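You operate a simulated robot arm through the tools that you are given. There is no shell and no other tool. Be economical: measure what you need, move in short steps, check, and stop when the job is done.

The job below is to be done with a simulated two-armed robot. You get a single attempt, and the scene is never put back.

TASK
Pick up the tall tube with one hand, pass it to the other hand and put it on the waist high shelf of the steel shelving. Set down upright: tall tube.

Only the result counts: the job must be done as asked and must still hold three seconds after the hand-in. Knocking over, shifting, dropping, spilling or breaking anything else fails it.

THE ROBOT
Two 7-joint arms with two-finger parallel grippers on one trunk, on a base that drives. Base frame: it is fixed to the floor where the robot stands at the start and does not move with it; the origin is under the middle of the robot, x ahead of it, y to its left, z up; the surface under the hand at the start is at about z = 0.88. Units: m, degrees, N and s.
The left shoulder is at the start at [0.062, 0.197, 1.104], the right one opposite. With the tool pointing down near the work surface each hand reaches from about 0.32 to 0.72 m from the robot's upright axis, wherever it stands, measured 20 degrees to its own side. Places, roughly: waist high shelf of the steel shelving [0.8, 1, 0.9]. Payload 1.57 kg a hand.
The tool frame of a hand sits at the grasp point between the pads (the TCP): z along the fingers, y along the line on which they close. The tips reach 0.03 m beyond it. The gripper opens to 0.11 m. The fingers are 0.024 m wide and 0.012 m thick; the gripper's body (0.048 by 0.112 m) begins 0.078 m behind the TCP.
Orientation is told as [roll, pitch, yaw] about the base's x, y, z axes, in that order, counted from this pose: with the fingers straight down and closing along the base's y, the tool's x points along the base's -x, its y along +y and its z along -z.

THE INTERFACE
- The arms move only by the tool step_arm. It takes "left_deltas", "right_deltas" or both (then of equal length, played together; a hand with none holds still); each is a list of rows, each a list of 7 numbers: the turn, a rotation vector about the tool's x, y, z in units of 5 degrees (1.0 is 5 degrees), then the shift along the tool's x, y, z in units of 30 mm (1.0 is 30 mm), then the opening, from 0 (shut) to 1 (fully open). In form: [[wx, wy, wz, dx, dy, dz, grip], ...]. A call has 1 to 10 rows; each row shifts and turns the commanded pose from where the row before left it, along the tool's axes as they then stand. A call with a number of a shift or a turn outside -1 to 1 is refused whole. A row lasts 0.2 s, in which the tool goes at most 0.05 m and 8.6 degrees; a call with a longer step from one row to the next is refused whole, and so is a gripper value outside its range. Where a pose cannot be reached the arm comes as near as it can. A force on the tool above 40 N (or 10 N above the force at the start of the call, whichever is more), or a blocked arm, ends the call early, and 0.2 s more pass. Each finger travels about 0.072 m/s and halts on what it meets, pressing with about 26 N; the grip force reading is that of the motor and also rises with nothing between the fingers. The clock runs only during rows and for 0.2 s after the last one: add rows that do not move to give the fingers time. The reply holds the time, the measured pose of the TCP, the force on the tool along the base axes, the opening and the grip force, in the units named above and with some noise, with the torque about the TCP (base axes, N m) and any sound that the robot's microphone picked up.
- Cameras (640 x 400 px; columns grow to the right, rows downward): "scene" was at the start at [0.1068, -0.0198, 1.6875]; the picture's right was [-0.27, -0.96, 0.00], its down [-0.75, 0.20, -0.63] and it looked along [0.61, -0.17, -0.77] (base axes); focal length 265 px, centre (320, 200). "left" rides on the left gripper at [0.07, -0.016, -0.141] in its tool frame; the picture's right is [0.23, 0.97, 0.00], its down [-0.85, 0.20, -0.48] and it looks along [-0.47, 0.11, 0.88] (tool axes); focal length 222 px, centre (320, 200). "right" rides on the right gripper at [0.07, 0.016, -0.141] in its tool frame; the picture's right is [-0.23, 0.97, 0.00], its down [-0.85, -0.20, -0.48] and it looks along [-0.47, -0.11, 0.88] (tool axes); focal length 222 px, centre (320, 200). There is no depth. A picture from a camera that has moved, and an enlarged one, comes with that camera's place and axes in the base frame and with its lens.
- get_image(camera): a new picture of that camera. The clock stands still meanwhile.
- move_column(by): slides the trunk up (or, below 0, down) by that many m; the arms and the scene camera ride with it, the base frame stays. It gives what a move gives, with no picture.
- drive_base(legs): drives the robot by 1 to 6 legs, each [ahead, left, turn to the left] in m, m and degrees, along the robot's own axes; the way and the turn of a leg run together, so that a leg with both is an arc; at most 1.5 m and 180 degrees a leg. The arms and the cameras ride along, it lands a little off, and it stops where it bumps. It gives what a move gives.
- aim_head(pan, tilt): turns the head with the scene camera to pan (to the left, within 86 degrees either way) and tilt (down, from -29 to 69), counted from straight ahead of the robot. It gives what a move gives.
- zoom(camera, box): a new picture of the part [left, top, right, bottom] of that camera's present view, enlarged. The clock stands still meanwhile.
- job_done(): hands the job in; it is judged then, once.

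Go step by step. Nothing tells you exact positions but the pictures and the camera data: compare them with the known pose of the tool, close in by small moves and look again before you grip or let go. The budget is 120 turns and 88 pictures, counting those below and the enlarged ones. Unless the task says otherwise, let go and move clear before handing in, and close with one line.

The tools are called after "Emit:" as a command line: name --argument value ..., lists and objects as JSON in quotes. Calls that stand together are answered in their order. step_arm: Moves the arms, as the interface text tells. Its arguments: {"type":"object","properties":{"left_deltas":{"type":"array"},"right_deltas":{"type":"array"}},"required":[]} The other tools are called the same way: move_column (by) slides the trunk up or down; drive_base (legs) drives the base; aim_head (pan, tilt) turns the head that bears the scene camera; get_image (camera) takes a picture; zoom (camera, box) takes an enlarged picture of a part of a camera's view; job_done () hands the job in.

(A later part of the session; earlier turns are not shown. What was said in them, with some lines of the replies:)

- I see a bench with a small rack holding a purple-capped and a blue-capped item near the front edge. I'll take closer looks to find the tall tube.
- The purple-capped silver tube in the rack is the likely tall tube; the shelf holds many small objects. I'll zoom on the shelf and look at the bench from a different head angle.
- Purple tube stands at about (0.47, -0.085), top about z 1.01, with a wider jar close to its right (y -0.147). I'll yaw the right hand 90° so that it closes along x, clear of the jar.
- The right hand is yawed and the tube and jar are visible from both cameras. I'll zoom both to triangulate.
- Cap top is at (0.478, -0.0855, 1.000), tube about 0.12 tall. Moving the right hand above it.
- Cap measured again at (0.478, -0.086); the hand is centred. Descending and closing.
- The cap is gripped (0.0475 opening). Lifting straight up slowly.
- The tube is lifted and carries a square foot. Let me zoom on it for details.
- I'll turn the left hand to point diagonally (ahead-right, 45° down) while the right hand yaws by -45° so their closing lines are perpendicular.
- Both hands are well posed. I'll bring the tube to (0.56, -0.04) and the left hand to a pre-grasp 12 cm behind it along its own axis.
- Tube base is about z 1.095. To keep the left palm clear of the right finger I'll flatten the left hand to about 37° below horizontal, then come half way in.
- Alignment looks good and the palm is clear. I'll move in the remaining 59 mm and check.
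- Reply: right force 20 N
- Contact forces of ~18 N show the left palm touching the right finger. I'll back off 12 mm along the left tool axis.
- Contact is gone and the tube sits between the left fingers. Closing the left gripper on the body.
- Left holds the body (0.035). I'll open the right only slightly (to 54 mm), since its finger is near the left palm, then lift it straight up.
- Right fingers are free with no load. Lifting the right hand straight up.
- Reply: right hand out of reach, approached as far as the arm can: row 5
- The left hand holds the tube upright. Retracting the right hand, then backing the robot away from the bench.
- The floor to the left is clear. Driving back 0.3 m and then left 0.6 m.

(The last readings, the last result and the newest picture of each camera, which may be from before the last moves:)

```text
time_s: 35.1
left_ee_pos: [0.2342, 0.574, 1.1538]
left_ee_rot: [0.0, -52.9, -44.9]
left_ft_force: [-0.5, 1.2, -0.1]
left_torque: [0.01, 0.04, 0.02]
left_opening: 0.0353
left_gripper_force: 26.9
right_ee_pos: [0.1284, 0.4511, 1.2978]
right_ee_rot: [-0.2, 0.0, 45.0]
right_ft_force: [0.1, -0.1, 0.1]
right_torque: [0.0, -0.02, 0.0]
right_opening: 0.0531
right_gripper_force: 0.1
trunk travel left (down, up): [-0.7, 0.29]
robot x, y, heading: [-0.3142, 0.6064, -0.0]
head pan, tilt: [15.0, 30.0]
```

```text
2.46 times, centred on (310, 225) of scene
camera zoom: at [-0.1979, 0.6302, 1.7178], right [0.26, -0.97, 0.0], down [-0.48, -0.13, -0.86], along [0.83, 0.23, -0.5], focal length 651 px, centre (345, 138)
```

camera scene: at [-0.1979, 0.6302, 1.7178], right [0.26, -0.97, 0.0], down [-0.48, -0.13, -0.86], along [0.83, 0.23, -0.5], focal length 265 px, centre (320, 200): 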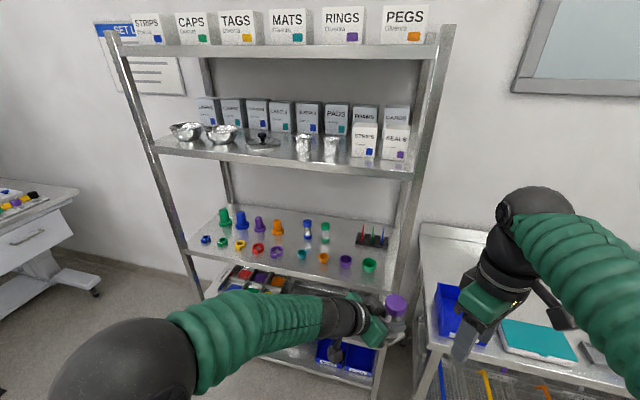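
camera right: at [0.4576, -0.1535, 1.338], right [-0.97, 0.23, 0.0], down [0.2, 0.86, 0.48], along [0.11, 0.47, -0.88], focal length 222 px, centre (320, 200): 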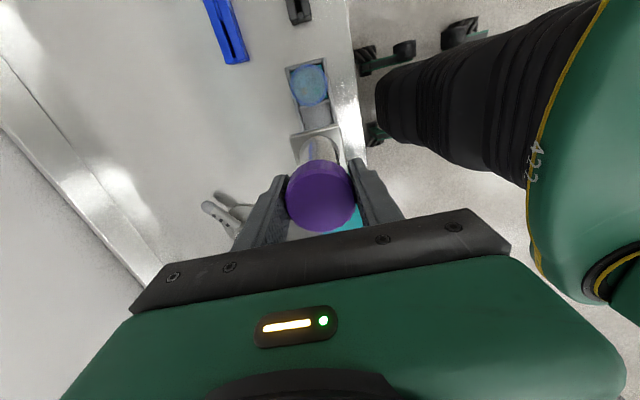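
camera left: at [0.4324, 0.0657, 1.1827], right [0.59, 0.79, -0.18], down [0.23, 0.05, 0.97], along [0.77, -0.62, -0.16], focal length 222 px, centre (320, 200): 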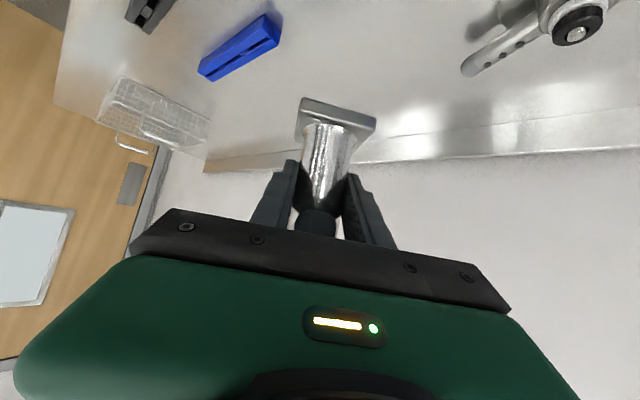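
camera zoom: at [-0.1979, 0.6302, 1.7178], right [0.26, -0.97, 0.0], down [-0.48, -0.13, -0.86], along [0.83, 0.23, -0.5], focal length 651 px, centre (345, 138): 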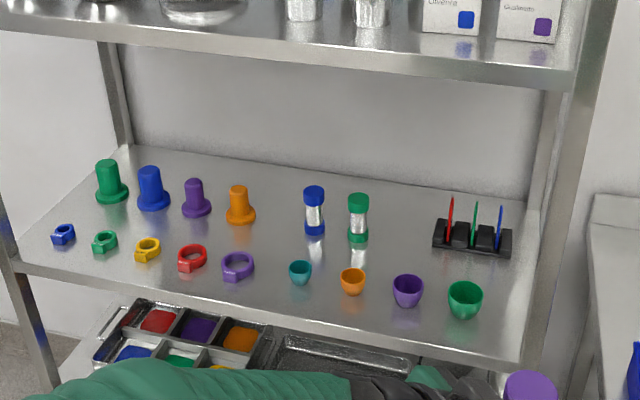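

The clear spot is between the green-capped tube (y 0.875) and the tag holder (from y 0.73): I take (0.77, 0.80), passing between two cups. I'll turn the left hand to point mostly ahead (yaw -10°) and shift it left.

Emit:
step_arm --left_deltas '[[-0.8, 0, -0.6, 0, 0, 0, 0.05], [-0.8, 0, -0.6, 0, 0, 0, 0.05], [-0.8, 0, -0.6, 0, 0, 0, 0.05], [-0.8, 0, -0.6, 0, 0, 0, 0.05], [-0.8, 0, -0.6, 0, 0, 0, 0.05], [-0.8, 0, -0.6, 0, 0, 0, 0.05], [-0.8, 0, -0.6, 0, 0, 0, 0.05]]'

Emit:
step_arm --left_deltas '[[0, 0, 0, 0.344, 0.797, -0.152, 0.05], [0, 0, 0, 0.344, 0.797, -0.152, 0.05], [0, 0, 0, 0.344, 0.797, -0.152, 0.05], [0, 0, 0, 0.344, 0.797, -0.152, 0.05], [0, 0, 0, 0.344, 0.797, -0.152, 0.05], [0, 0, 0, 0.344, 0.797, -0.152, 0.05], [0, 0, 0, 0.344, 0.797, -0.152, 0.05], [0, 0, 0, 0.344, 0.797, -0.152, 0.05], [0, 0, 0, 0.344, 0.797, -0.152, 0.05]]' --right_deltas '[[0, 0, 0, 0.5, 0, 0, 0.48], [0, 0, 0, 0.5, 0, 0, 0.48], [0, 0, 0, 0.5, 0, 0, 0.48], [0, 0, 0, 0.5, 0, 0, 0.48], [0, 0, 0, 0.5, 0, 0, 0.48], [0, 0, 0, 0.5, 0, 0, 0.48], [0, 0, 0, 0, 0, 0, 0.48], [0, 0, 0, 0, 0, 0, 0.48], [0, 0, 0, 0, 0, 0, 0.48]]'

Emit:
get_image --camera "scene"

Emit:
get_image --camera "left"

```text
time_s: 36.6
left_ee_pos: [0.2537, 0.625, 1.2125]
left_ee_rot: [-18.6, -55.7, 8.7]
left_ft_force: [-1.0, -1.1, -3.3]
left_torque: [0.0, 0.04, 0.04]
left_opening: 0.0358
left_gripper_force: 25.8
right_ee_pos: [0.1246, 0.4526, 1.2979]
right_ee_rot: [-0.2, 0.0, 45.1]
right_ft_force: [-0.1, 1.3, 0.7]
right_torque: [-0.03, -0.03, -0.01]
right_opening: 0.053
right_gripper_force: 0.0
trunk travel left (down, up): [-0.7, 0.29]
robot x, y, heading: [-0.3186, 0.6074, 0.1]
head pan, tilt: [15.0, 30.0]
stopped in row 7 (left hand): the arm was blocked; the commanded pose is now the measured one
```

```text
time_s: 37.7
left_ee_pos: [0.2258, 0.7125, 1.1938]
left_ee_rot: [-36.5, -53.8, 23.0]
left_ft_force: [0.5, 0.3, -2.5]
left_torque: [0.07, 0.03, 0.0]
left_opening: 0.0354
left_gripper_force: 25.5
right_ee_pos: [0.0815, 0.4076, 1.2976]
right_ee_rot: [-0.1, -0.1, 45.1]
right_ft_force: [-0.4, 0.0, -0.5]
right_torque: [0.04, 0.02, 0.0]
right_opening: 0.0528
right_gripper_force: 0.0
trunk travel left (down, up): [-0.7, 0.29]
robot x, y, heading: [-0.3172, 0.6077, -0.1]
head pan, tilt: [15.0, 30.0]
stopped in row 5 (left hand): the arm was blocked; the commanded pose is now the measured one
```

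```text
53 pictures are left
camera scene: at [-0.1996, 0.6311, 1.7168], right [0.26, -0.97, 0.0], down [-0.48, -0.13, -0.87], along [0.84, 0.23, -0.5], focal length 265 px, centre (320, 200)
```

scene: 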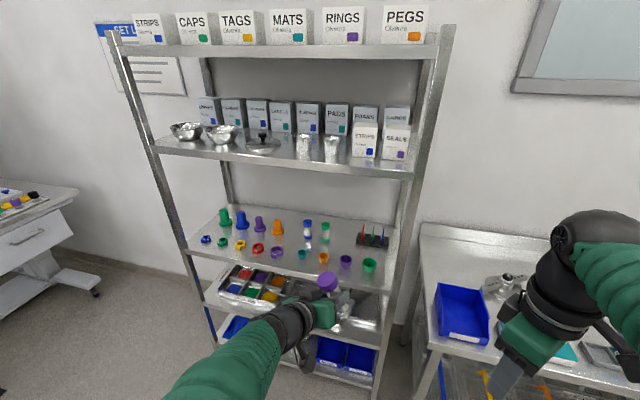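

```text
52 pictures are left
camera left: at [0.0684, 0.7225, 1.2114], right [0.0, 0.85, -0.52], down [0.09, 0.52, 0.85], along [1.0, -0.05, -0.08], focal length 222 px, centre (320, 200)
```

left: 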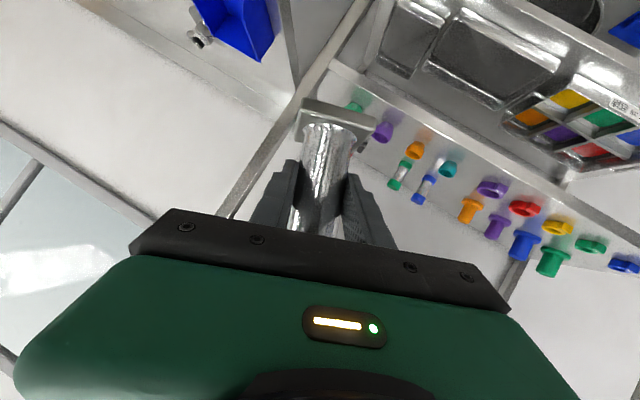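

The left arm was blocked by folding too tightly and the hand rolled about 20°. I'll extend it forward in free space, then undo the roll.

Emit:
step_arm --left_deltas '[[0, 0, 0, -0.307, 0.583, 0.736, 0.05], [0, 0, 0, -0.307, 0.583, 0.836, 0.05], [0, 0, 0, -0.307, 0.583, 0.836, 0.05], [0, 0, 0, -0.307, 0.583, 0.836, 0.05], [0, 0, 0, -0.307, 0.583, 0.836, 0.05], [0, 0, 0, -0.307, 0.583, 0.836, 0.05], [0, 0, 0, -0.307, 0.583, 0.836, 0.05]]'

```text
time_s: 38.3
left_ee_pos: [0.2778, 0.7363, 1.2305]
left_ee_rot: [-52.6, -54.2, 36.0]
left_ft_force: [0.5, 0.3, -2.4]
left_torque: [0.04, 0.06, 0.0]
left_opening: 0.0358
left_gripper_force: 25.4
right_ee_pos: [0.0824, 0.4094, 1.2966]
right_ee_rot: [-0.3, 0.0, 45.1]
right_ft_force: [-1.4, 0.7, 0.7]
right_torque: [-0.04, 0.03, 0.02]
right_opening: 0.0528
right_gripper_force: 0.1
trunk travel left (down, up): [-0.7, 0.29]
robot x, y, heading: [-0.3215, 0.6048, 0.0]
head pan, tilt: [15.0, 30.0]
stopped in row 3 (left hand): the arm was blocked; the commanded pose is now the measured one
```

The wrist sits at a joint limit, so I'll rotate back to the earlier good orientation (yaw -45°, no roll) at this more forward position.

Emit:
step_arm --left_deltas '[[0.347, 0.465, 0.895, 0, 0, 0, 0.05], [0.347, 0.465, 0.895, 0, 0, 0, 0.05], [0.347, 0.465, 0.895, 0, 0, 0, 0.05], [0.347, 0.465, 0.895, 0, 0, 0, 0.05], [0.347, 0.465, 0.895, 0, 0, 0, 0.05], [0.347, 0.465, 0.895, 0, 0, 0, 0.05], [0.347, 0.465, 0.895, 0, 0, 0, 0.05], [0.347, 0.465, 0.895, 0, 0, 0, 0.05], [0.347, 0.465, 0.895, 0, 0, 0, 0.05]]'

Emit:
get_image --camera "scene"

```text
time_s: 40.3
left_ee_pos: [0.2782, 0.7335, 1.2351]
left_ee_rot: [-0.1, -53.1, -45.1]
left_ft_force: [-0.4, 0.0, -3.2]
left_torque: [0.0, 0.03, 0.01]
left_opening: 0.0354
left_gripper_force: 25.7
right_ee_pos: [0.081, 0.4077, 1.2977]
right_ee_rot: [-0.2, -0.1, 45.0]
right_ft_force: [0.1, 0.4, 0.1]
right_torque: [0.01, -0.05, 0.01]
right_opening: 0.0528
right_gripper_force: 0.1
trunk travel left (down, up): [-0.7, 0.29]
robot x, y, heading: [-0.3189, 0.6054, 0.1]
head pan, tilt: [15.0, 30.0]
```

```text
51 pictures are left
camera scene: at [-0.1981, 0.6311, 1.7178], right [0.26, -0.97, 0.0], down [-0.48, -0.13, -0.86], along [0.83, 0.23, -0.5], focal length 265 px, centre (320, 200)
```

scene: 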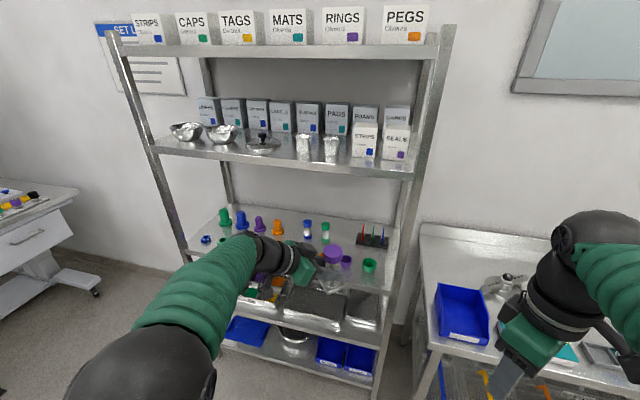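

Orientation fully recovered. Moving further forward-left and down, then trying a small yaw of 15°.

Emit:
step_arm --left_deltas '[[0, 0, 0, 0.6, 0.71, 0.3, 0.05], [0, 0, 0, 0.6, 0.71, 0.3, 0.05], [0, 0, 0, 0.6, 0.71, 0.3, 0.05], [0, 0, 0, 0.6, 0.71, 0.3, 0.05], [-0.8, 0, -0.6, 0, 0, 0, 0.05], [-0.8, 0, -0.6, 0, 0, 0, 0.05], [-0.8, 0, -0.6, 0, 0, 0, 0.05]]'

```text
time_s: 41.9
left_ee_pos: [0.3286, 0.8049, 1.1541]
left_ee_rot: [0.0, -53.0, -29.7]
left_ft_force: [-0.1, 0.9, -2.9]
left_torque: [0.04, 0.02, -0.03]
left_opening: 0.0353
left_gripper_force: 26.1
right_ee_pos: [0.082, 0.4066, 1.2963]
right_ee_rot: [-0.2, -0.1, 45.0]
right_ft_force: [0.0, 0.4, 0.4]
right_torque: [0.0, 0.03, -0.01]
right_opening: 0.0527
right_gripper_force: 0.0
trunk travel left (down, up): [-0.7, 0.29]
robot x, y, heading: [-0.319, 0.6059, -0.1]
head pan, tilt: [15.0, 30.0]
```

That works at yaw -30°. Two more 5° steps.

Emit:
step_arm --left_deltas '[[-0.8, 0, -0.6, 0, 0, 0, 0.05], [-0.8, 0, -0.6, 0, 0, 0, 0.05]]'

Emit:
step_arm --left_deltas '[[-0.8, 0, -0.6, 0, 0, 0, 0.05]]'

```text
time_s: 42.5
left_ee_pos: [0.3285, 0.8063, 1.1553]
left_ee_rot: [-0.1, -53.1, -19.7]
left_ft_force: [-1.1, 1.1, -2.6]
left_torque: [-0.01, 0.03, 0.0]
left_opening: 0.0352
left_gripper_force: 25.6
right_ee_pos: [0.0812, 0.4073, 1.2977]
right_ee_rot: [-0.3, -0.1, 45.0]
right_ft_force: [0.0, -0.1, 0.1]
right_torque: [0.0, 0.02, 0.0]
right_opening: 0.0529
right_gripper_force: 0.2
trunk travel left (down, up): [-0.7, 0.29]
robot x, y, heading: [-0.3186, 0.6078, 0.2]
head pan, tilt: [15.0, 30.0]
```

```text
time_s: 42.9
left_ee_pos: [0.3278, 0.8068, 1.1558]
left_ee_rot: [0.0, -53.1, -14.6]
left_ft_force: [0.2, 0.0, -2.6]
left_torque: [-0.01, 0.02, 0.03]
left_opening: 0.0354
left_gripper_force: 25.6
right_ee_pos: [0.0803, 0.407, 1.2987]
right_ee_rot: [-0.2, -0.1, 44.9]
right_ft_force: [0.5, 0.0, -1.0]
right_torque: [-0.03, -0.03, 0.03]
right_opening: 0.0529
right_gripper_force: 0.0
trunk travel left (down, up): [-0.7, 0.29]
robot x, y, heading: [-0.3192, 0.6076, 0.2]
head pan, tilt: [15.0, 30.0]
```

Yaw -15° reached with the tube upright. I'll lower the trunk 0.10 m and drive forward in stages.

Emit:
move_column --by -0.1

Emit:
drive_base --legs '[[0.22, 0, 0]]'

Emit:
aim_head --pan 10 --tilt 35

Emit:
get_image --camera "scene"

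Emit:
get_image --camera "left"

```text
time_s: 44.3
left_ee_pos: [0.3269, 0.8054, 1.0534]
left_ee_rot: [-0.1, -53.1, -14.7]
left_ft_force: [-0.7, -0.4, -2.7]
left_torque: [-0.03, 0.05, -0.02]
left_opening: 0.0355
left_gripper_force: 25.9
right_ee_pos: [0.0811, 0.4082, 1.1982]
right_ee_rot: [-0.2, -0.1, 44.9]
right_ft_force: [0.0, -0.4, 0.2]
right_torque: [0.02, 0.0, -0.03]
right_opening: 0.0531
right_gripper_force: 0.1
trunk travel left (down, up): [-0.6, 0.39]
robot x, y, heading: [-0.3221, 0.6031, -0.1]
head pan, tilt: [15.0, 30.0]
```

```text
time_s: 45.9
left_ee_pos: [0.5445, 0.8051, 1.0541]
left_ee_rot: [-0.1, -53.1, -15.1]
left_ft_force: [-0.5, 0.4, -3.4]
left_torque: [0.0, 0.01, 0.01]
left_opening: 0.0353
left_gripper_force: 26.1
right_ee_pos: [0.2959, 0.4073, 1.199]
right_ee_rot: [-0.3, -0.1, 44.9]
right_ft_force: [-0.3, -0.2, 1.1]
right_torque: [-0.02, 0.02, -0.04]
right_opening: 0.0527
right_gripper_force: 0.0
trunk travel left (down, up): [-0.6, 0.39]
robot x, y, heading: [-0.1024, 0.6074, -0.2]
head pan, tilt: [15.0, 30.0]
```

```text
time_s: 46.6
left_ee_pos: [0.5449, 0.8049, 1.054]
left_ee_rot: [-0.1, -53.1, -15.0]
left_ft_force: [-0.1, -0.3, -2.8]
left_torque: [0.04, 0.02, -0.02]
left_opening: 0.0355
left_gripper_force: 26.2
right_ee_pos: [0.2977, 0.4072, 1.1977]
right_ee_rot: [-0.2, 0.0, 45.0]
right_ft_force: [-0.3, -0.1, 0.1]
right_torque: [-0.03, -0.01, 0.01]
right_opening: 0.0528
right_gripper_force: 0.0
trunk travel left (down, up): [-0.6, 0.39]
robot x, y, heading: [-0.1034, 0.6093, -0.2]
head pan, tilt: [10.0, 35.0]
```

```text
50 pictures are left
camera scene: at [0.0181, 0.6228, 1.6099], right [0.17, -0.98, 0.0], down [-0.57, -0.1, -0.82], along [0.81, 0.14, -0.58], focal length 265 px, centre (320, 200)
```

scene: 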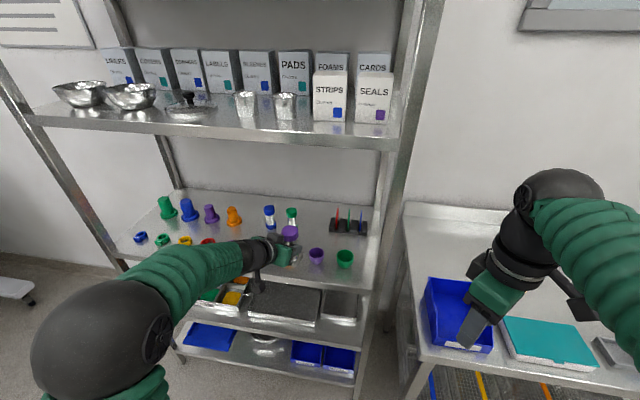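

```text
49 pictures are left
camera left: at [0.3911, 0.8295, 1.0836], right [0.12, 0.98, -0.18], down [0.18, 0.16, 0.97], along [0.98, -0.15, -0.16], focal length 222 px, centre (320, 200)
```

left: 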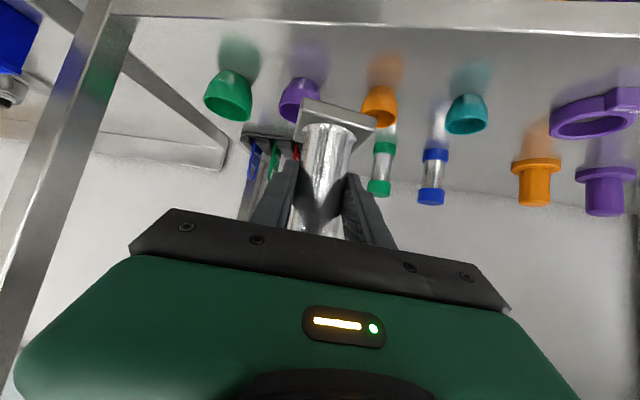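

The hand is at the shelf mouth. Zooming for a second fix of neighbours and the free spot.

Emit:
zoom --camera "scene" --box '[230, 190, 390, 290]'

Emit:
zoom --camera "left" --box '[190, 20, 490, 220]'

```text
4.00 times, centred on (310, 240) of scene
camera zoom: at [0.0181, 0.6228, 1.6099], right [0.17, -0.98, 0.0], down [-0.57, -0.1, -0.82], along [0.81, 0.14, -0.58], focal length 1058 px, centre (360, 40)
```

zoom: 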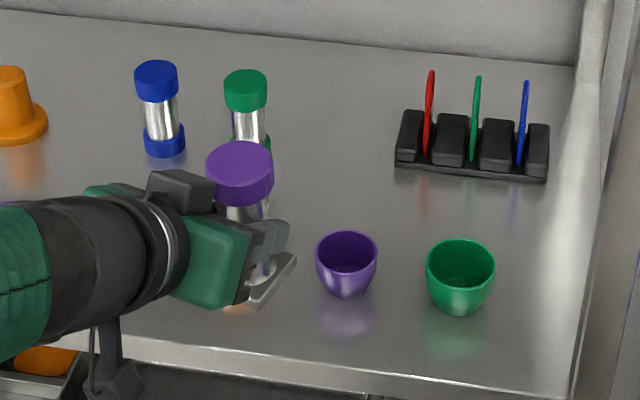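

```text
2.00 times, centred on (340, 120) of left
camera zoom: at [0.3911, 0.8295, 1.0836], right [0.12, 0.98, -0.18], down [0.18, 0.16, 0.97], along [0.98, -0.15, -0.16], focal length 444 px, centre (280, 360)
```

zoom: 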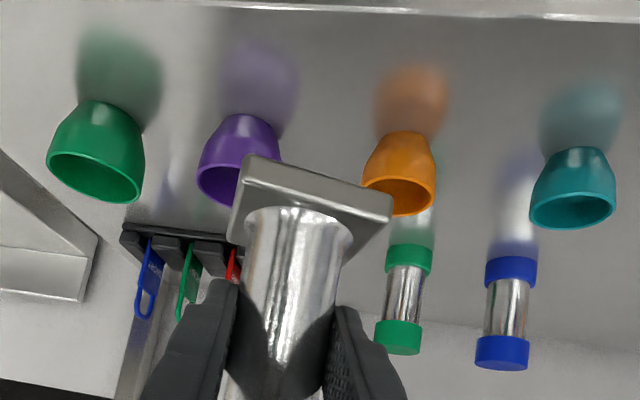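

The target is (0.755, 0.79): gap from y 0.725 (tag holder) to 0.84 (green tube). Driving 0.20 m ahead and 12 mm to the right.

Emit:
drive_base --legs '[[0.2, -0.012, 0]]'

Emit:
get_image --camera "scene"

Emit:
get_image --camera "left"

```text
time_s: 48.2
left_ee_pos: [0.7428, 0.7923, 1.0557]
left_ee_rot: [0.1, -53.2, -15.0]
left_ft_force: [0.4, -0.4, -3.2]
left_torque: [0.02, 0.02, -0.02]
left_opening: 0.0356
left_gripper_force: 25.9
right_ee_pos: [0.494, 0.3946, 1.1995]
right_ee_rot: [-0.2, 0.0, 44.9]
right_ft_force: [0.1, -0.6, 0.7]
right_torque: [-0.03, -0.02, -0.05]
right_opening: 0.053
right_gripper_force: 0.0
trunk travel left (down, up): [-0.6, 0.39]
robot x, y, heading: [0.0975, 0.594, -0.3]
head pan, tilt: [10.0, 35.0]
```

```text
46 pictures are left
camera scene: at [0.2131, 0.6109, 1.6103], right [0.17, -0.99, 0.0], down [-0.57, -0.1, -0.82], along [0.81, 0.14, -0.57], focal length 265 px, centre (320, 200)
```

scene: 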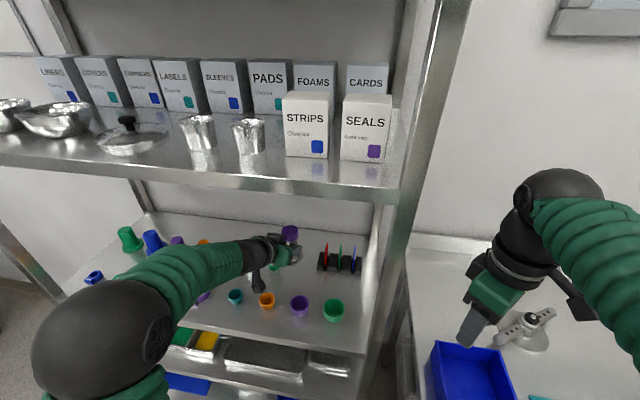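

```text
45 pictures are left
camera left: at [0.5879, 0.8175, 1.0847], right [0.12, 0.98, -0.18], down [0.18, 0.16, 0.97], along [0.98, -0.15, -0.15], focal length 222 px, centre (320, 200)
```

left: 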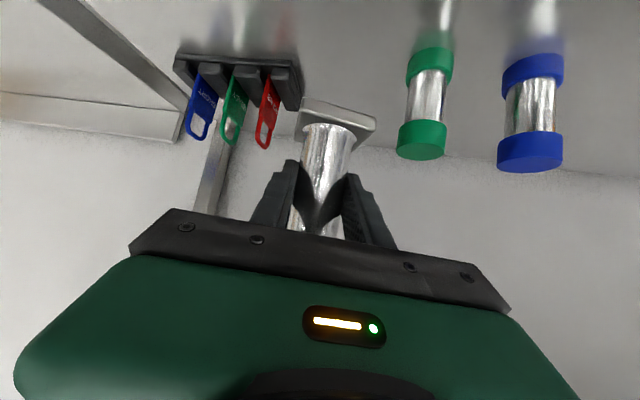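

Tube axis now at about (0.752, 0.790), clear on both sides. Lowering the trunk 0.075 m, then looking.

Emit:
move_column --by -0.075

Emit:
get_image --camera "left"

Emit:
zoom --camera "scene" --box '[200, 190, 380, 320]'

```text
time_s: 49.3
left_ee_pos: [0.7428, 0.7931, 0.98]
left_ee_rot: [0.1, -53.2, -15.0]
left_ft_force: [-0.5, -0.6, -1.9]
left_torque: [-0.01, 0.03, -0.05]
left_opening: 0.0356
left_gripper_force: 26.0
right_ee_pos: [0.4941, 0.3945, 1.1237]
right_ee_rot: [-0.2, -0.1, 44.9]
right_ft_force: [0.4, 0.5, 0.3]
right_torque: [0.0, -0.03, -0.07]
right_opening: 0.0528
right_gripper_force: 0.1
trunk travel left (down, up): [-0.525, 0.465]
robot x, y, heading: [0.0935, 0.591, -0.0]
head pan, tilt: [10.0, 35.0]
```

```text
44 pictures are left
camera left: at [0.5885, 0.8173, 1.0097], right [0.12, 0.98, -0.18], down [0.18, 0.16, 0.97], along [0.98, -0.15, -0.15], focal length 222 px, centre (320, 200)
```

left: 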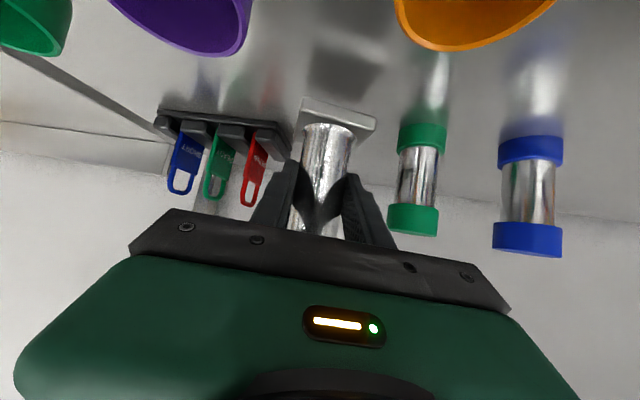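

```text
3.08 times, centred on (290, 255) of scene
camera zoom: at [0.2156, 0.6105, 1.5351], right [0.17, -0.99, 0.0], down [-0.57, -0.1, -0.82], along [0.81, 0.14, -0.58], focal length 814 px, centre (412, 31)
```

zoom: 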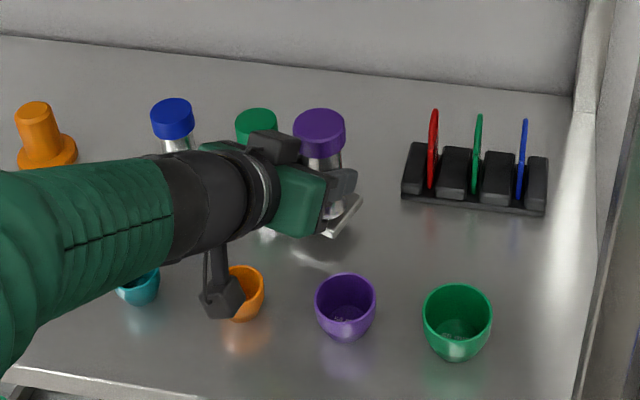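

The camera housing will pass about 2 cm above the orange cup; there is roughly 2 cm left to set down. Lowering by the arm in small steps, watching the force.

Emit:
step_arm --left_deltas '[[0, 0, 0, 0.107, 0, 0.08, 0.05], [0, 0, 0, 0.107, 0, 0.08, 0.05], [0, 0, 0, 0.107, 0, 0.08, 0.05], [0, 0, 0, 0, 0, 0, 0.05]]'

Emit:
zoom --camera "scene" --box '[240, 220, 330, 300]'

Emit:
zoom --camera "left" --box '[240, 40, 480, 200]'

```text
time_s: 50.3
left_ee_pos: [0.7428, 0.7917, 0.9691]
left_ee_rot: [0.0, -53.1, -15.0]
left_ft_force: [-1.0, 0.3, -2.3]
left_torque: [0.02, 0.03, -0.02]
left_opening: 0.0355
left_gripper_force: 26.1
right_ee_pos: [0.4942, 0.3944, 1.124]
right_ee_rot: [-0.2, 0.0, 44.9]
right_ft_force: [-0.9, 0.1, 0.1]
right_torque: [0.0, 0.0, 0.01]
right_opening: 0.0526
right_gripper_force: 0.1
trunk travel left (down, up): [-0.525, 0.465]
robot x, y, heading: [0.0971, 0.5928, -0.2]
head pan, tilt: [10.0, 35.0]
```

```text
5.00 times, centred on (285, 260) of scene
camera zoom: at [0.216, 0.6105, 1.535], right [0.17, -0.99, 0.0], down [-0.57, -0.1, -0.82], along [0.81, 0.14, -0.58], focal length 1323 px, centre (495, -100)
```

zoom: 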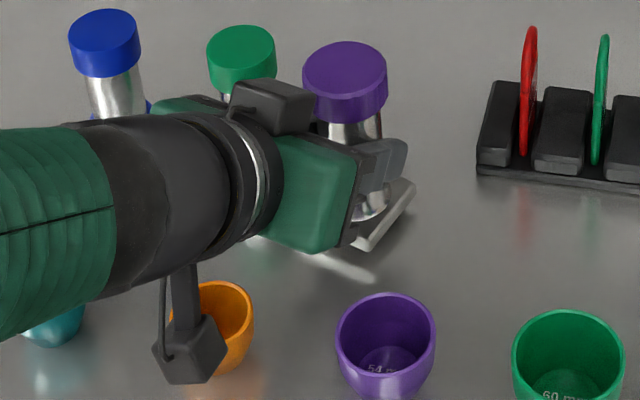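

```text
2.50 times, centred on (360, 120) of left
camera zoom: at [0.5886, 0.8172, 0.9973], right [0.12, 0.98, -0.18], down [0.18, 0.16, 0.97], along [0.98, -0.15, -0.15], focal length 555 px, centre (220, 400)
```

zoom: 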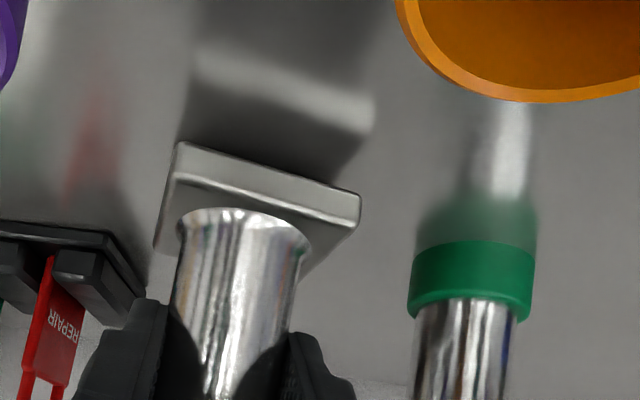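

About 8–9 mm remain (judging by the reflection). I'll pull back 12 mm in x to keep the camera housing off the orange cup, then keep lowering gently.

Emit:
step_arm --left_deltas '[[0, 0, 0, 0.232, -0.104, -0.309, 0.05], [0, 0, 0, 0.08, 0, 0.06, 0.05], [0, 0, 0, 0.08, 0, 0.06, 0.05], [0, 0, 0, 0, 0, 0, 0.05]]'

Emit:
zoom --camera "left" --box '[240, 40, 480, 200]'

Emit:
zoom --camera "scene" --box '[240, 220, 330, 300]'

```text
time_s: 51.3
left_ee_pos: [0.7298, 0.7942, 0.9616]
left_ee_rot: [0.0, -53.1, -15.0]
left_ft_force: [-0.3, 0.3, -2.3]
left_torque: [0.02, 0.05, 0.0]
left_opening: 0.0354
left_gripper_force: 25.7
right_ee_pos: [0.4946, 0.3954, 1.1239]
right_ee_rot: [-0.2, -0.1, 44.9]
right_ft_force: [-0.5, 0.7, 0.1]
right_torque: [0.02, -0.02, -0.01]
right_opening: 0.0526
right_gripper_force: 0.0
trunk travel left (down, up): [-0.525, 0.465]
robot x, y, heading: [0.0974, 0.5984, 0.1]
head pan, tilt: [10.0, 35.0]
```

```text
2.50 times, centred on (360, 120) of left
camera zoom: at [0.5768, 0.818, 0.9912], right [0.12, 0.98, -0.18], down [0.18, 0.16, 0.97], along [0.98, -0.15, -0.15], focal length 555 px, centre (220, 400)
```

zoom: 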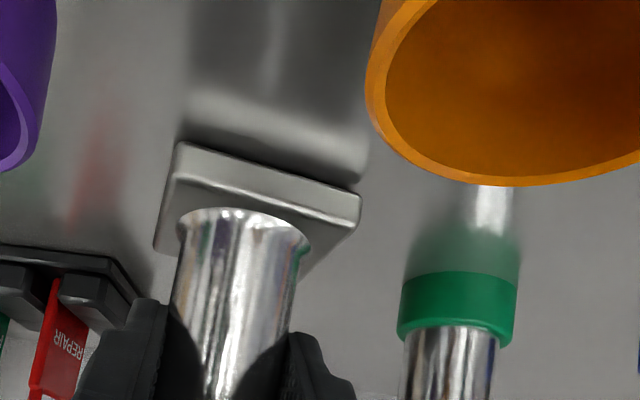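

```text
5.00 times, centred on (285, 260) of scene
camera zoom: at [0.2157, 0.6104, 1.535], right [0.17, -0.99, 0.0], down [-0.57, -0.1, -0.82], along [0.81, 0.14, -0.58], focal length 1323 px, centre (495, -100)
```

zoom: 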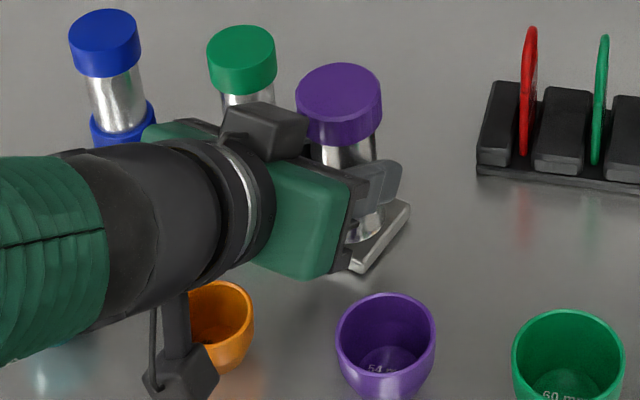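

The reflection gap is down to a few mm. Continuing in 1.5 mm steps.

Emit:
step_arm --left_deltas '[[0, 0, 0, 0.04, 0, 0.03, 0.05], [0, 0, 0, 0.04, 0, 0.03, 0.05], [0, 0, 0, 0, 0, 0, 0.05]]'

Emit:
zoom --camera "left" --box '[240, 60, 420, 180]'

```text
time_s: 52.1
left_ee_pos: [0.7314, 0.7922, 0.9589]
left_ee_rot: [0.0, -53.1, -15.2]
left_ft_force: [-1.3, 0.4, 1.2]
left_torque: [-0.06, 0.14, -0.02]
left_opening: 0.0355
left_gripper_force: 25.4
right_ee_pos: [0.4935, 0.3942, 1.1237]
right_ee_rot: [-0.2, -0.1, 44.9]
right_ft_force: [0.1, -1.1, 0.1]
right_torque: [0.03, 0.03, 0.0]
right_opening: 0.0528
right_gripper_force: 0.1
trunk travel left (down, up): [-0.525, 0.465]
robot x, y, heading: [0.0971, 0.5955, -0.1]
head pan, tilt: [10.0, 35.0]
```

```text
3.33 times, centred on (330, 120) of left
camera zoom: at [0.5772, 0.8177, 0.9886], right [0.12, 0.98, -0.18], down [0.18, 0.16, 0.97], along [0.98, -0.15, -0.15], focal length 740 px, centre (287, 467)
```

zoom: 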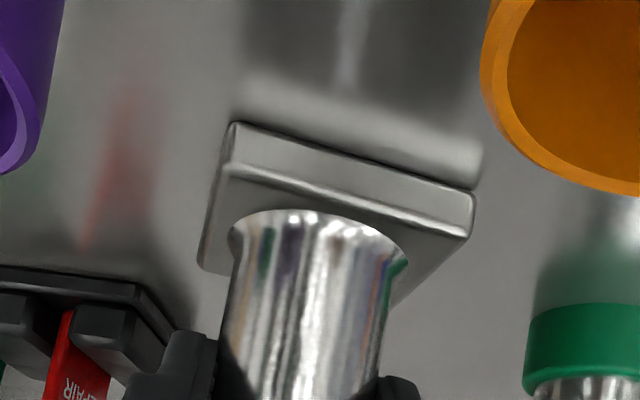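

Contact has begun (force z from -2.4 to +1.2 N). One more mm, then check.

Emit:
step_arm --left_deltas '[[0, 0, 0, 0.03, 0, 0.022, 0.05], [0, 0, 0, 0, 0, 0, 0.05]]'

```text
time_s: 52.7
left_ee_pos: [0.7315, 0.7934, 0.96]
left_ee_rot: [-0.1, -53.3, -15.1]
left_ft_force: [2.3, 1.0, 7.2]
left_torque: [-0.07, 0.14, 0.05]
left_opening: 0.0355
left_gripper_force: 25.9
right_ee_pos: [0.493, 0.3946, 1.1239]
right_ee_rot: [-0.3, -0.1, 44.9]
right_ft_force: [-0.1, -0.4, 0.1]
right_torque: [0.0, 0.0, -0.03]
right_opening: 0.0529
right_gripper_force: 0.0
trunk travel left (down, up): [-0.525, 0.465]
robot x, y, heading: [0.0971, 0.5956, -0.1]
head pan, tilt: [10.0, 35.0]
```

Seated with ~7 N. Opening the left fingers moderately to release.

Emit:
step_arm --left_deltas '[[0, 0, 0, 0, 0, 0, 0.36], [0, 0, 0, 0, 0, 0, 0.44], [0, 0, 0, 0, 0, 0, 0.54], [0, 0, 0, 0, 0, 0, 0.54]]'

Emit:
get_image --camera "left"

Emit:
zoom --camera "scene" --box '[240, 220, 330, 300]'

```text
time_s: 53.7
left_ee_pos: [0.7301, 0.7928, 0.9582]
left_ee_rot: [-0.1, -53.2, -15.1]
left_ft_force: [0.5, 0.7, 0.5]
left_torque: [-0.02, 0.03, 0.0]
left_opening: 0.0595
left_gripper_force: 0.1
right_ee_pos: [0.4945, 0.3946, 1.1242]
right_ee_rot: [-0.2, -0.2, 44.9]
right_ft_force: [-0.1, -0.2, -0.4]
right_torque: [-0.01, -0.01, -0.03]
right_opening: 0.0531
right_gripper_force: 0.1
trunk travel left (down, up): [-0.525, 0.465]
robot x, y, heading: [0.0954, 0.5944, -0.1]
head pan, tilt: [10.0, 35.0]
```

```text
37 pictures are left
camera left: at [0.5768, 0.8178, 0.9872], right [0.12, 0.98, -0.18], down [0.18, 0.16, 0.97], along [0.98, -0.15, -0.15], focal length 222 px, centre (320, 200)
```

left: 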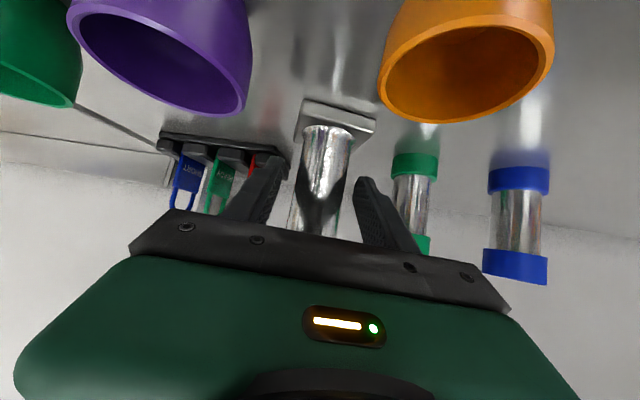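

```text
5.00 times, centred on (285, 260) of scene
camera zoom: at [0.2154, 0.6102, 1.5351], right [0.17, -0.99, 0.0], down [-0.57, -0.1, -0.82], along [0.81, 0.14, -0.57], focal length 1323 px, centre (495, -100)
```

zoom: 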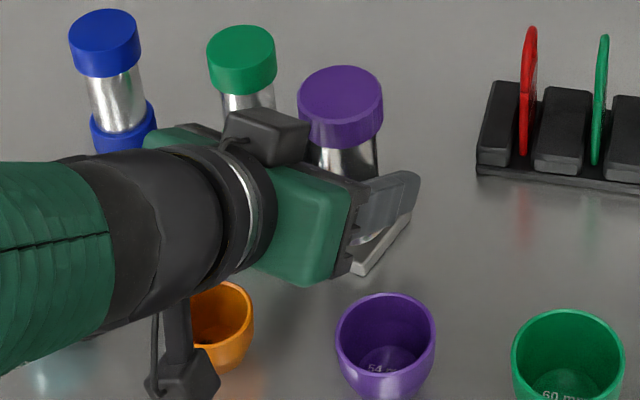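

Tube stands free on its foot. Backing out along the tool axis (back and up), over the cups.

Emit:
step_arm --left_deltas '[[0, 0, 0, 0, 0, -0.4, 0.54], [0, 0, 0, 0, 0, -0.7, 0.54], [0, 0, 0, 0, 0, -0.9, 0.54], [0, 0, 0, 0, 0, -0.9, 0.54], [0, 0, 0, 0, 0, -0.9, 0.54]]'

Emit:
get_image --camera "scene"

```text
time_s: 54.9
left_ee_pos: [0.6389, 0.8174, 1.0283]
left_ee_rot: [0.0, -53.2, -15.1]
left_ft_force: [0.1, -0.8, -0.1]
left_torque: [0.0, 0.0, -0.01]
left_opening: 0.0593
left_gripper_force: 0.1
right_ee_pos: [0.4936, 0.3934, 1.1233]
right_ee_rot: [-0.3, -0.1, 44.9]
right_ft_force: [-0.3, 0.8, 0.4]
right_torque: [0.01, -0.02, -0.01]
right_opening: 0.0527
right_gripper_force: 0.1
trunk travel left (down, up): [-0.525, 0.465]
robot x, y, heading: [0.0971, 0.5932, -0.0]
head pan, tilt: [10.0, 35.0]
```

```text
35 pictures are left
camera scene: at [0.2131, 0.6103, 1.5352], right [0.17, -0.99, 0.0], down [-0.57, -0.1, -0.82], along [0.81, 0.14, -0.57], focal length 265 px, centre (320, 200)
```

scene: 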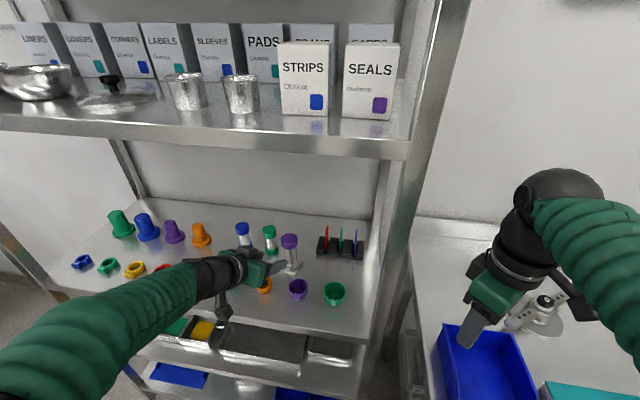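

The hand is clear of the tube and above the cups. Backing the base out and checking.

Emit:
drive_base --legs '[[-0.25, 0, 0]]'

Emit:
zoom --camera "scene" --box '[160, 120, 420, 290]'

```text
time_s: 56.7
left_ee_pos: [0.3958, 0.8161, 1.0274]
left_ee_rot: [0.0, -53.2, -15.4]
left_ft_force: [-0.7, 0.6, 0.6]
left_torque: [-0.01, 0.01, -0.01]
left_opening: 0.0594
left_gripper_force: 0.1
right_ee_pos: [0.2451, 0.3931, 1.1242]
right_ee_rot: [-0.1, -0.1, 44.7]
right_ft_force: [0.0, 0.2, 0.3]
right_torque: [0.02, -0.02, 0.02]
right_opening: 0.0528
right_gripper_force: 0.0
trunk travel left (down, up): [-0.525, 0.465]
robot x, y, heading: [-0.1522, 0.5894, -0.3]
head pan, tilt: [10.0, 35.0]
```

```text
2.35 times, centred on (290, 205) of scene
camera zoom: at [-0.0325, 0.6105, 1.535], right [0.17, -0.99, 0.0], down [-0.57, -0.1, -0.82], along [0.81, 0.14, -0.58], focal length 623 px, centre (391, 188)
```

zoom: 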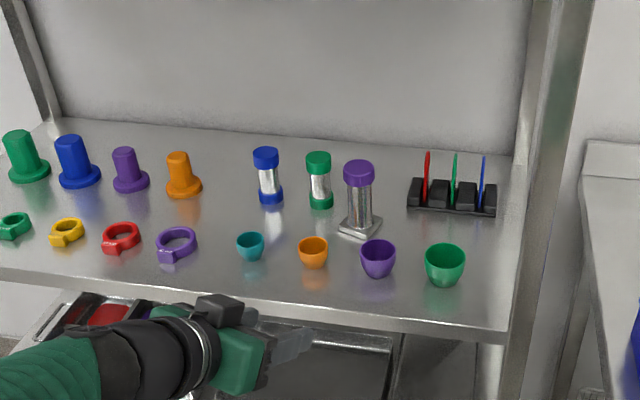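

The tall tube stands upright on the waist-high shelf, nothing else there has moved, and both hands are clear. Handing in.

Emit:
job_done

```text
The job is handed in.
```

The tall tube was picked up with the right hand, passed to the left, and set down upright on the waist-high shelf of the steel shelving; I saw nothing else shifted or knocked over there, and the job is handed in.
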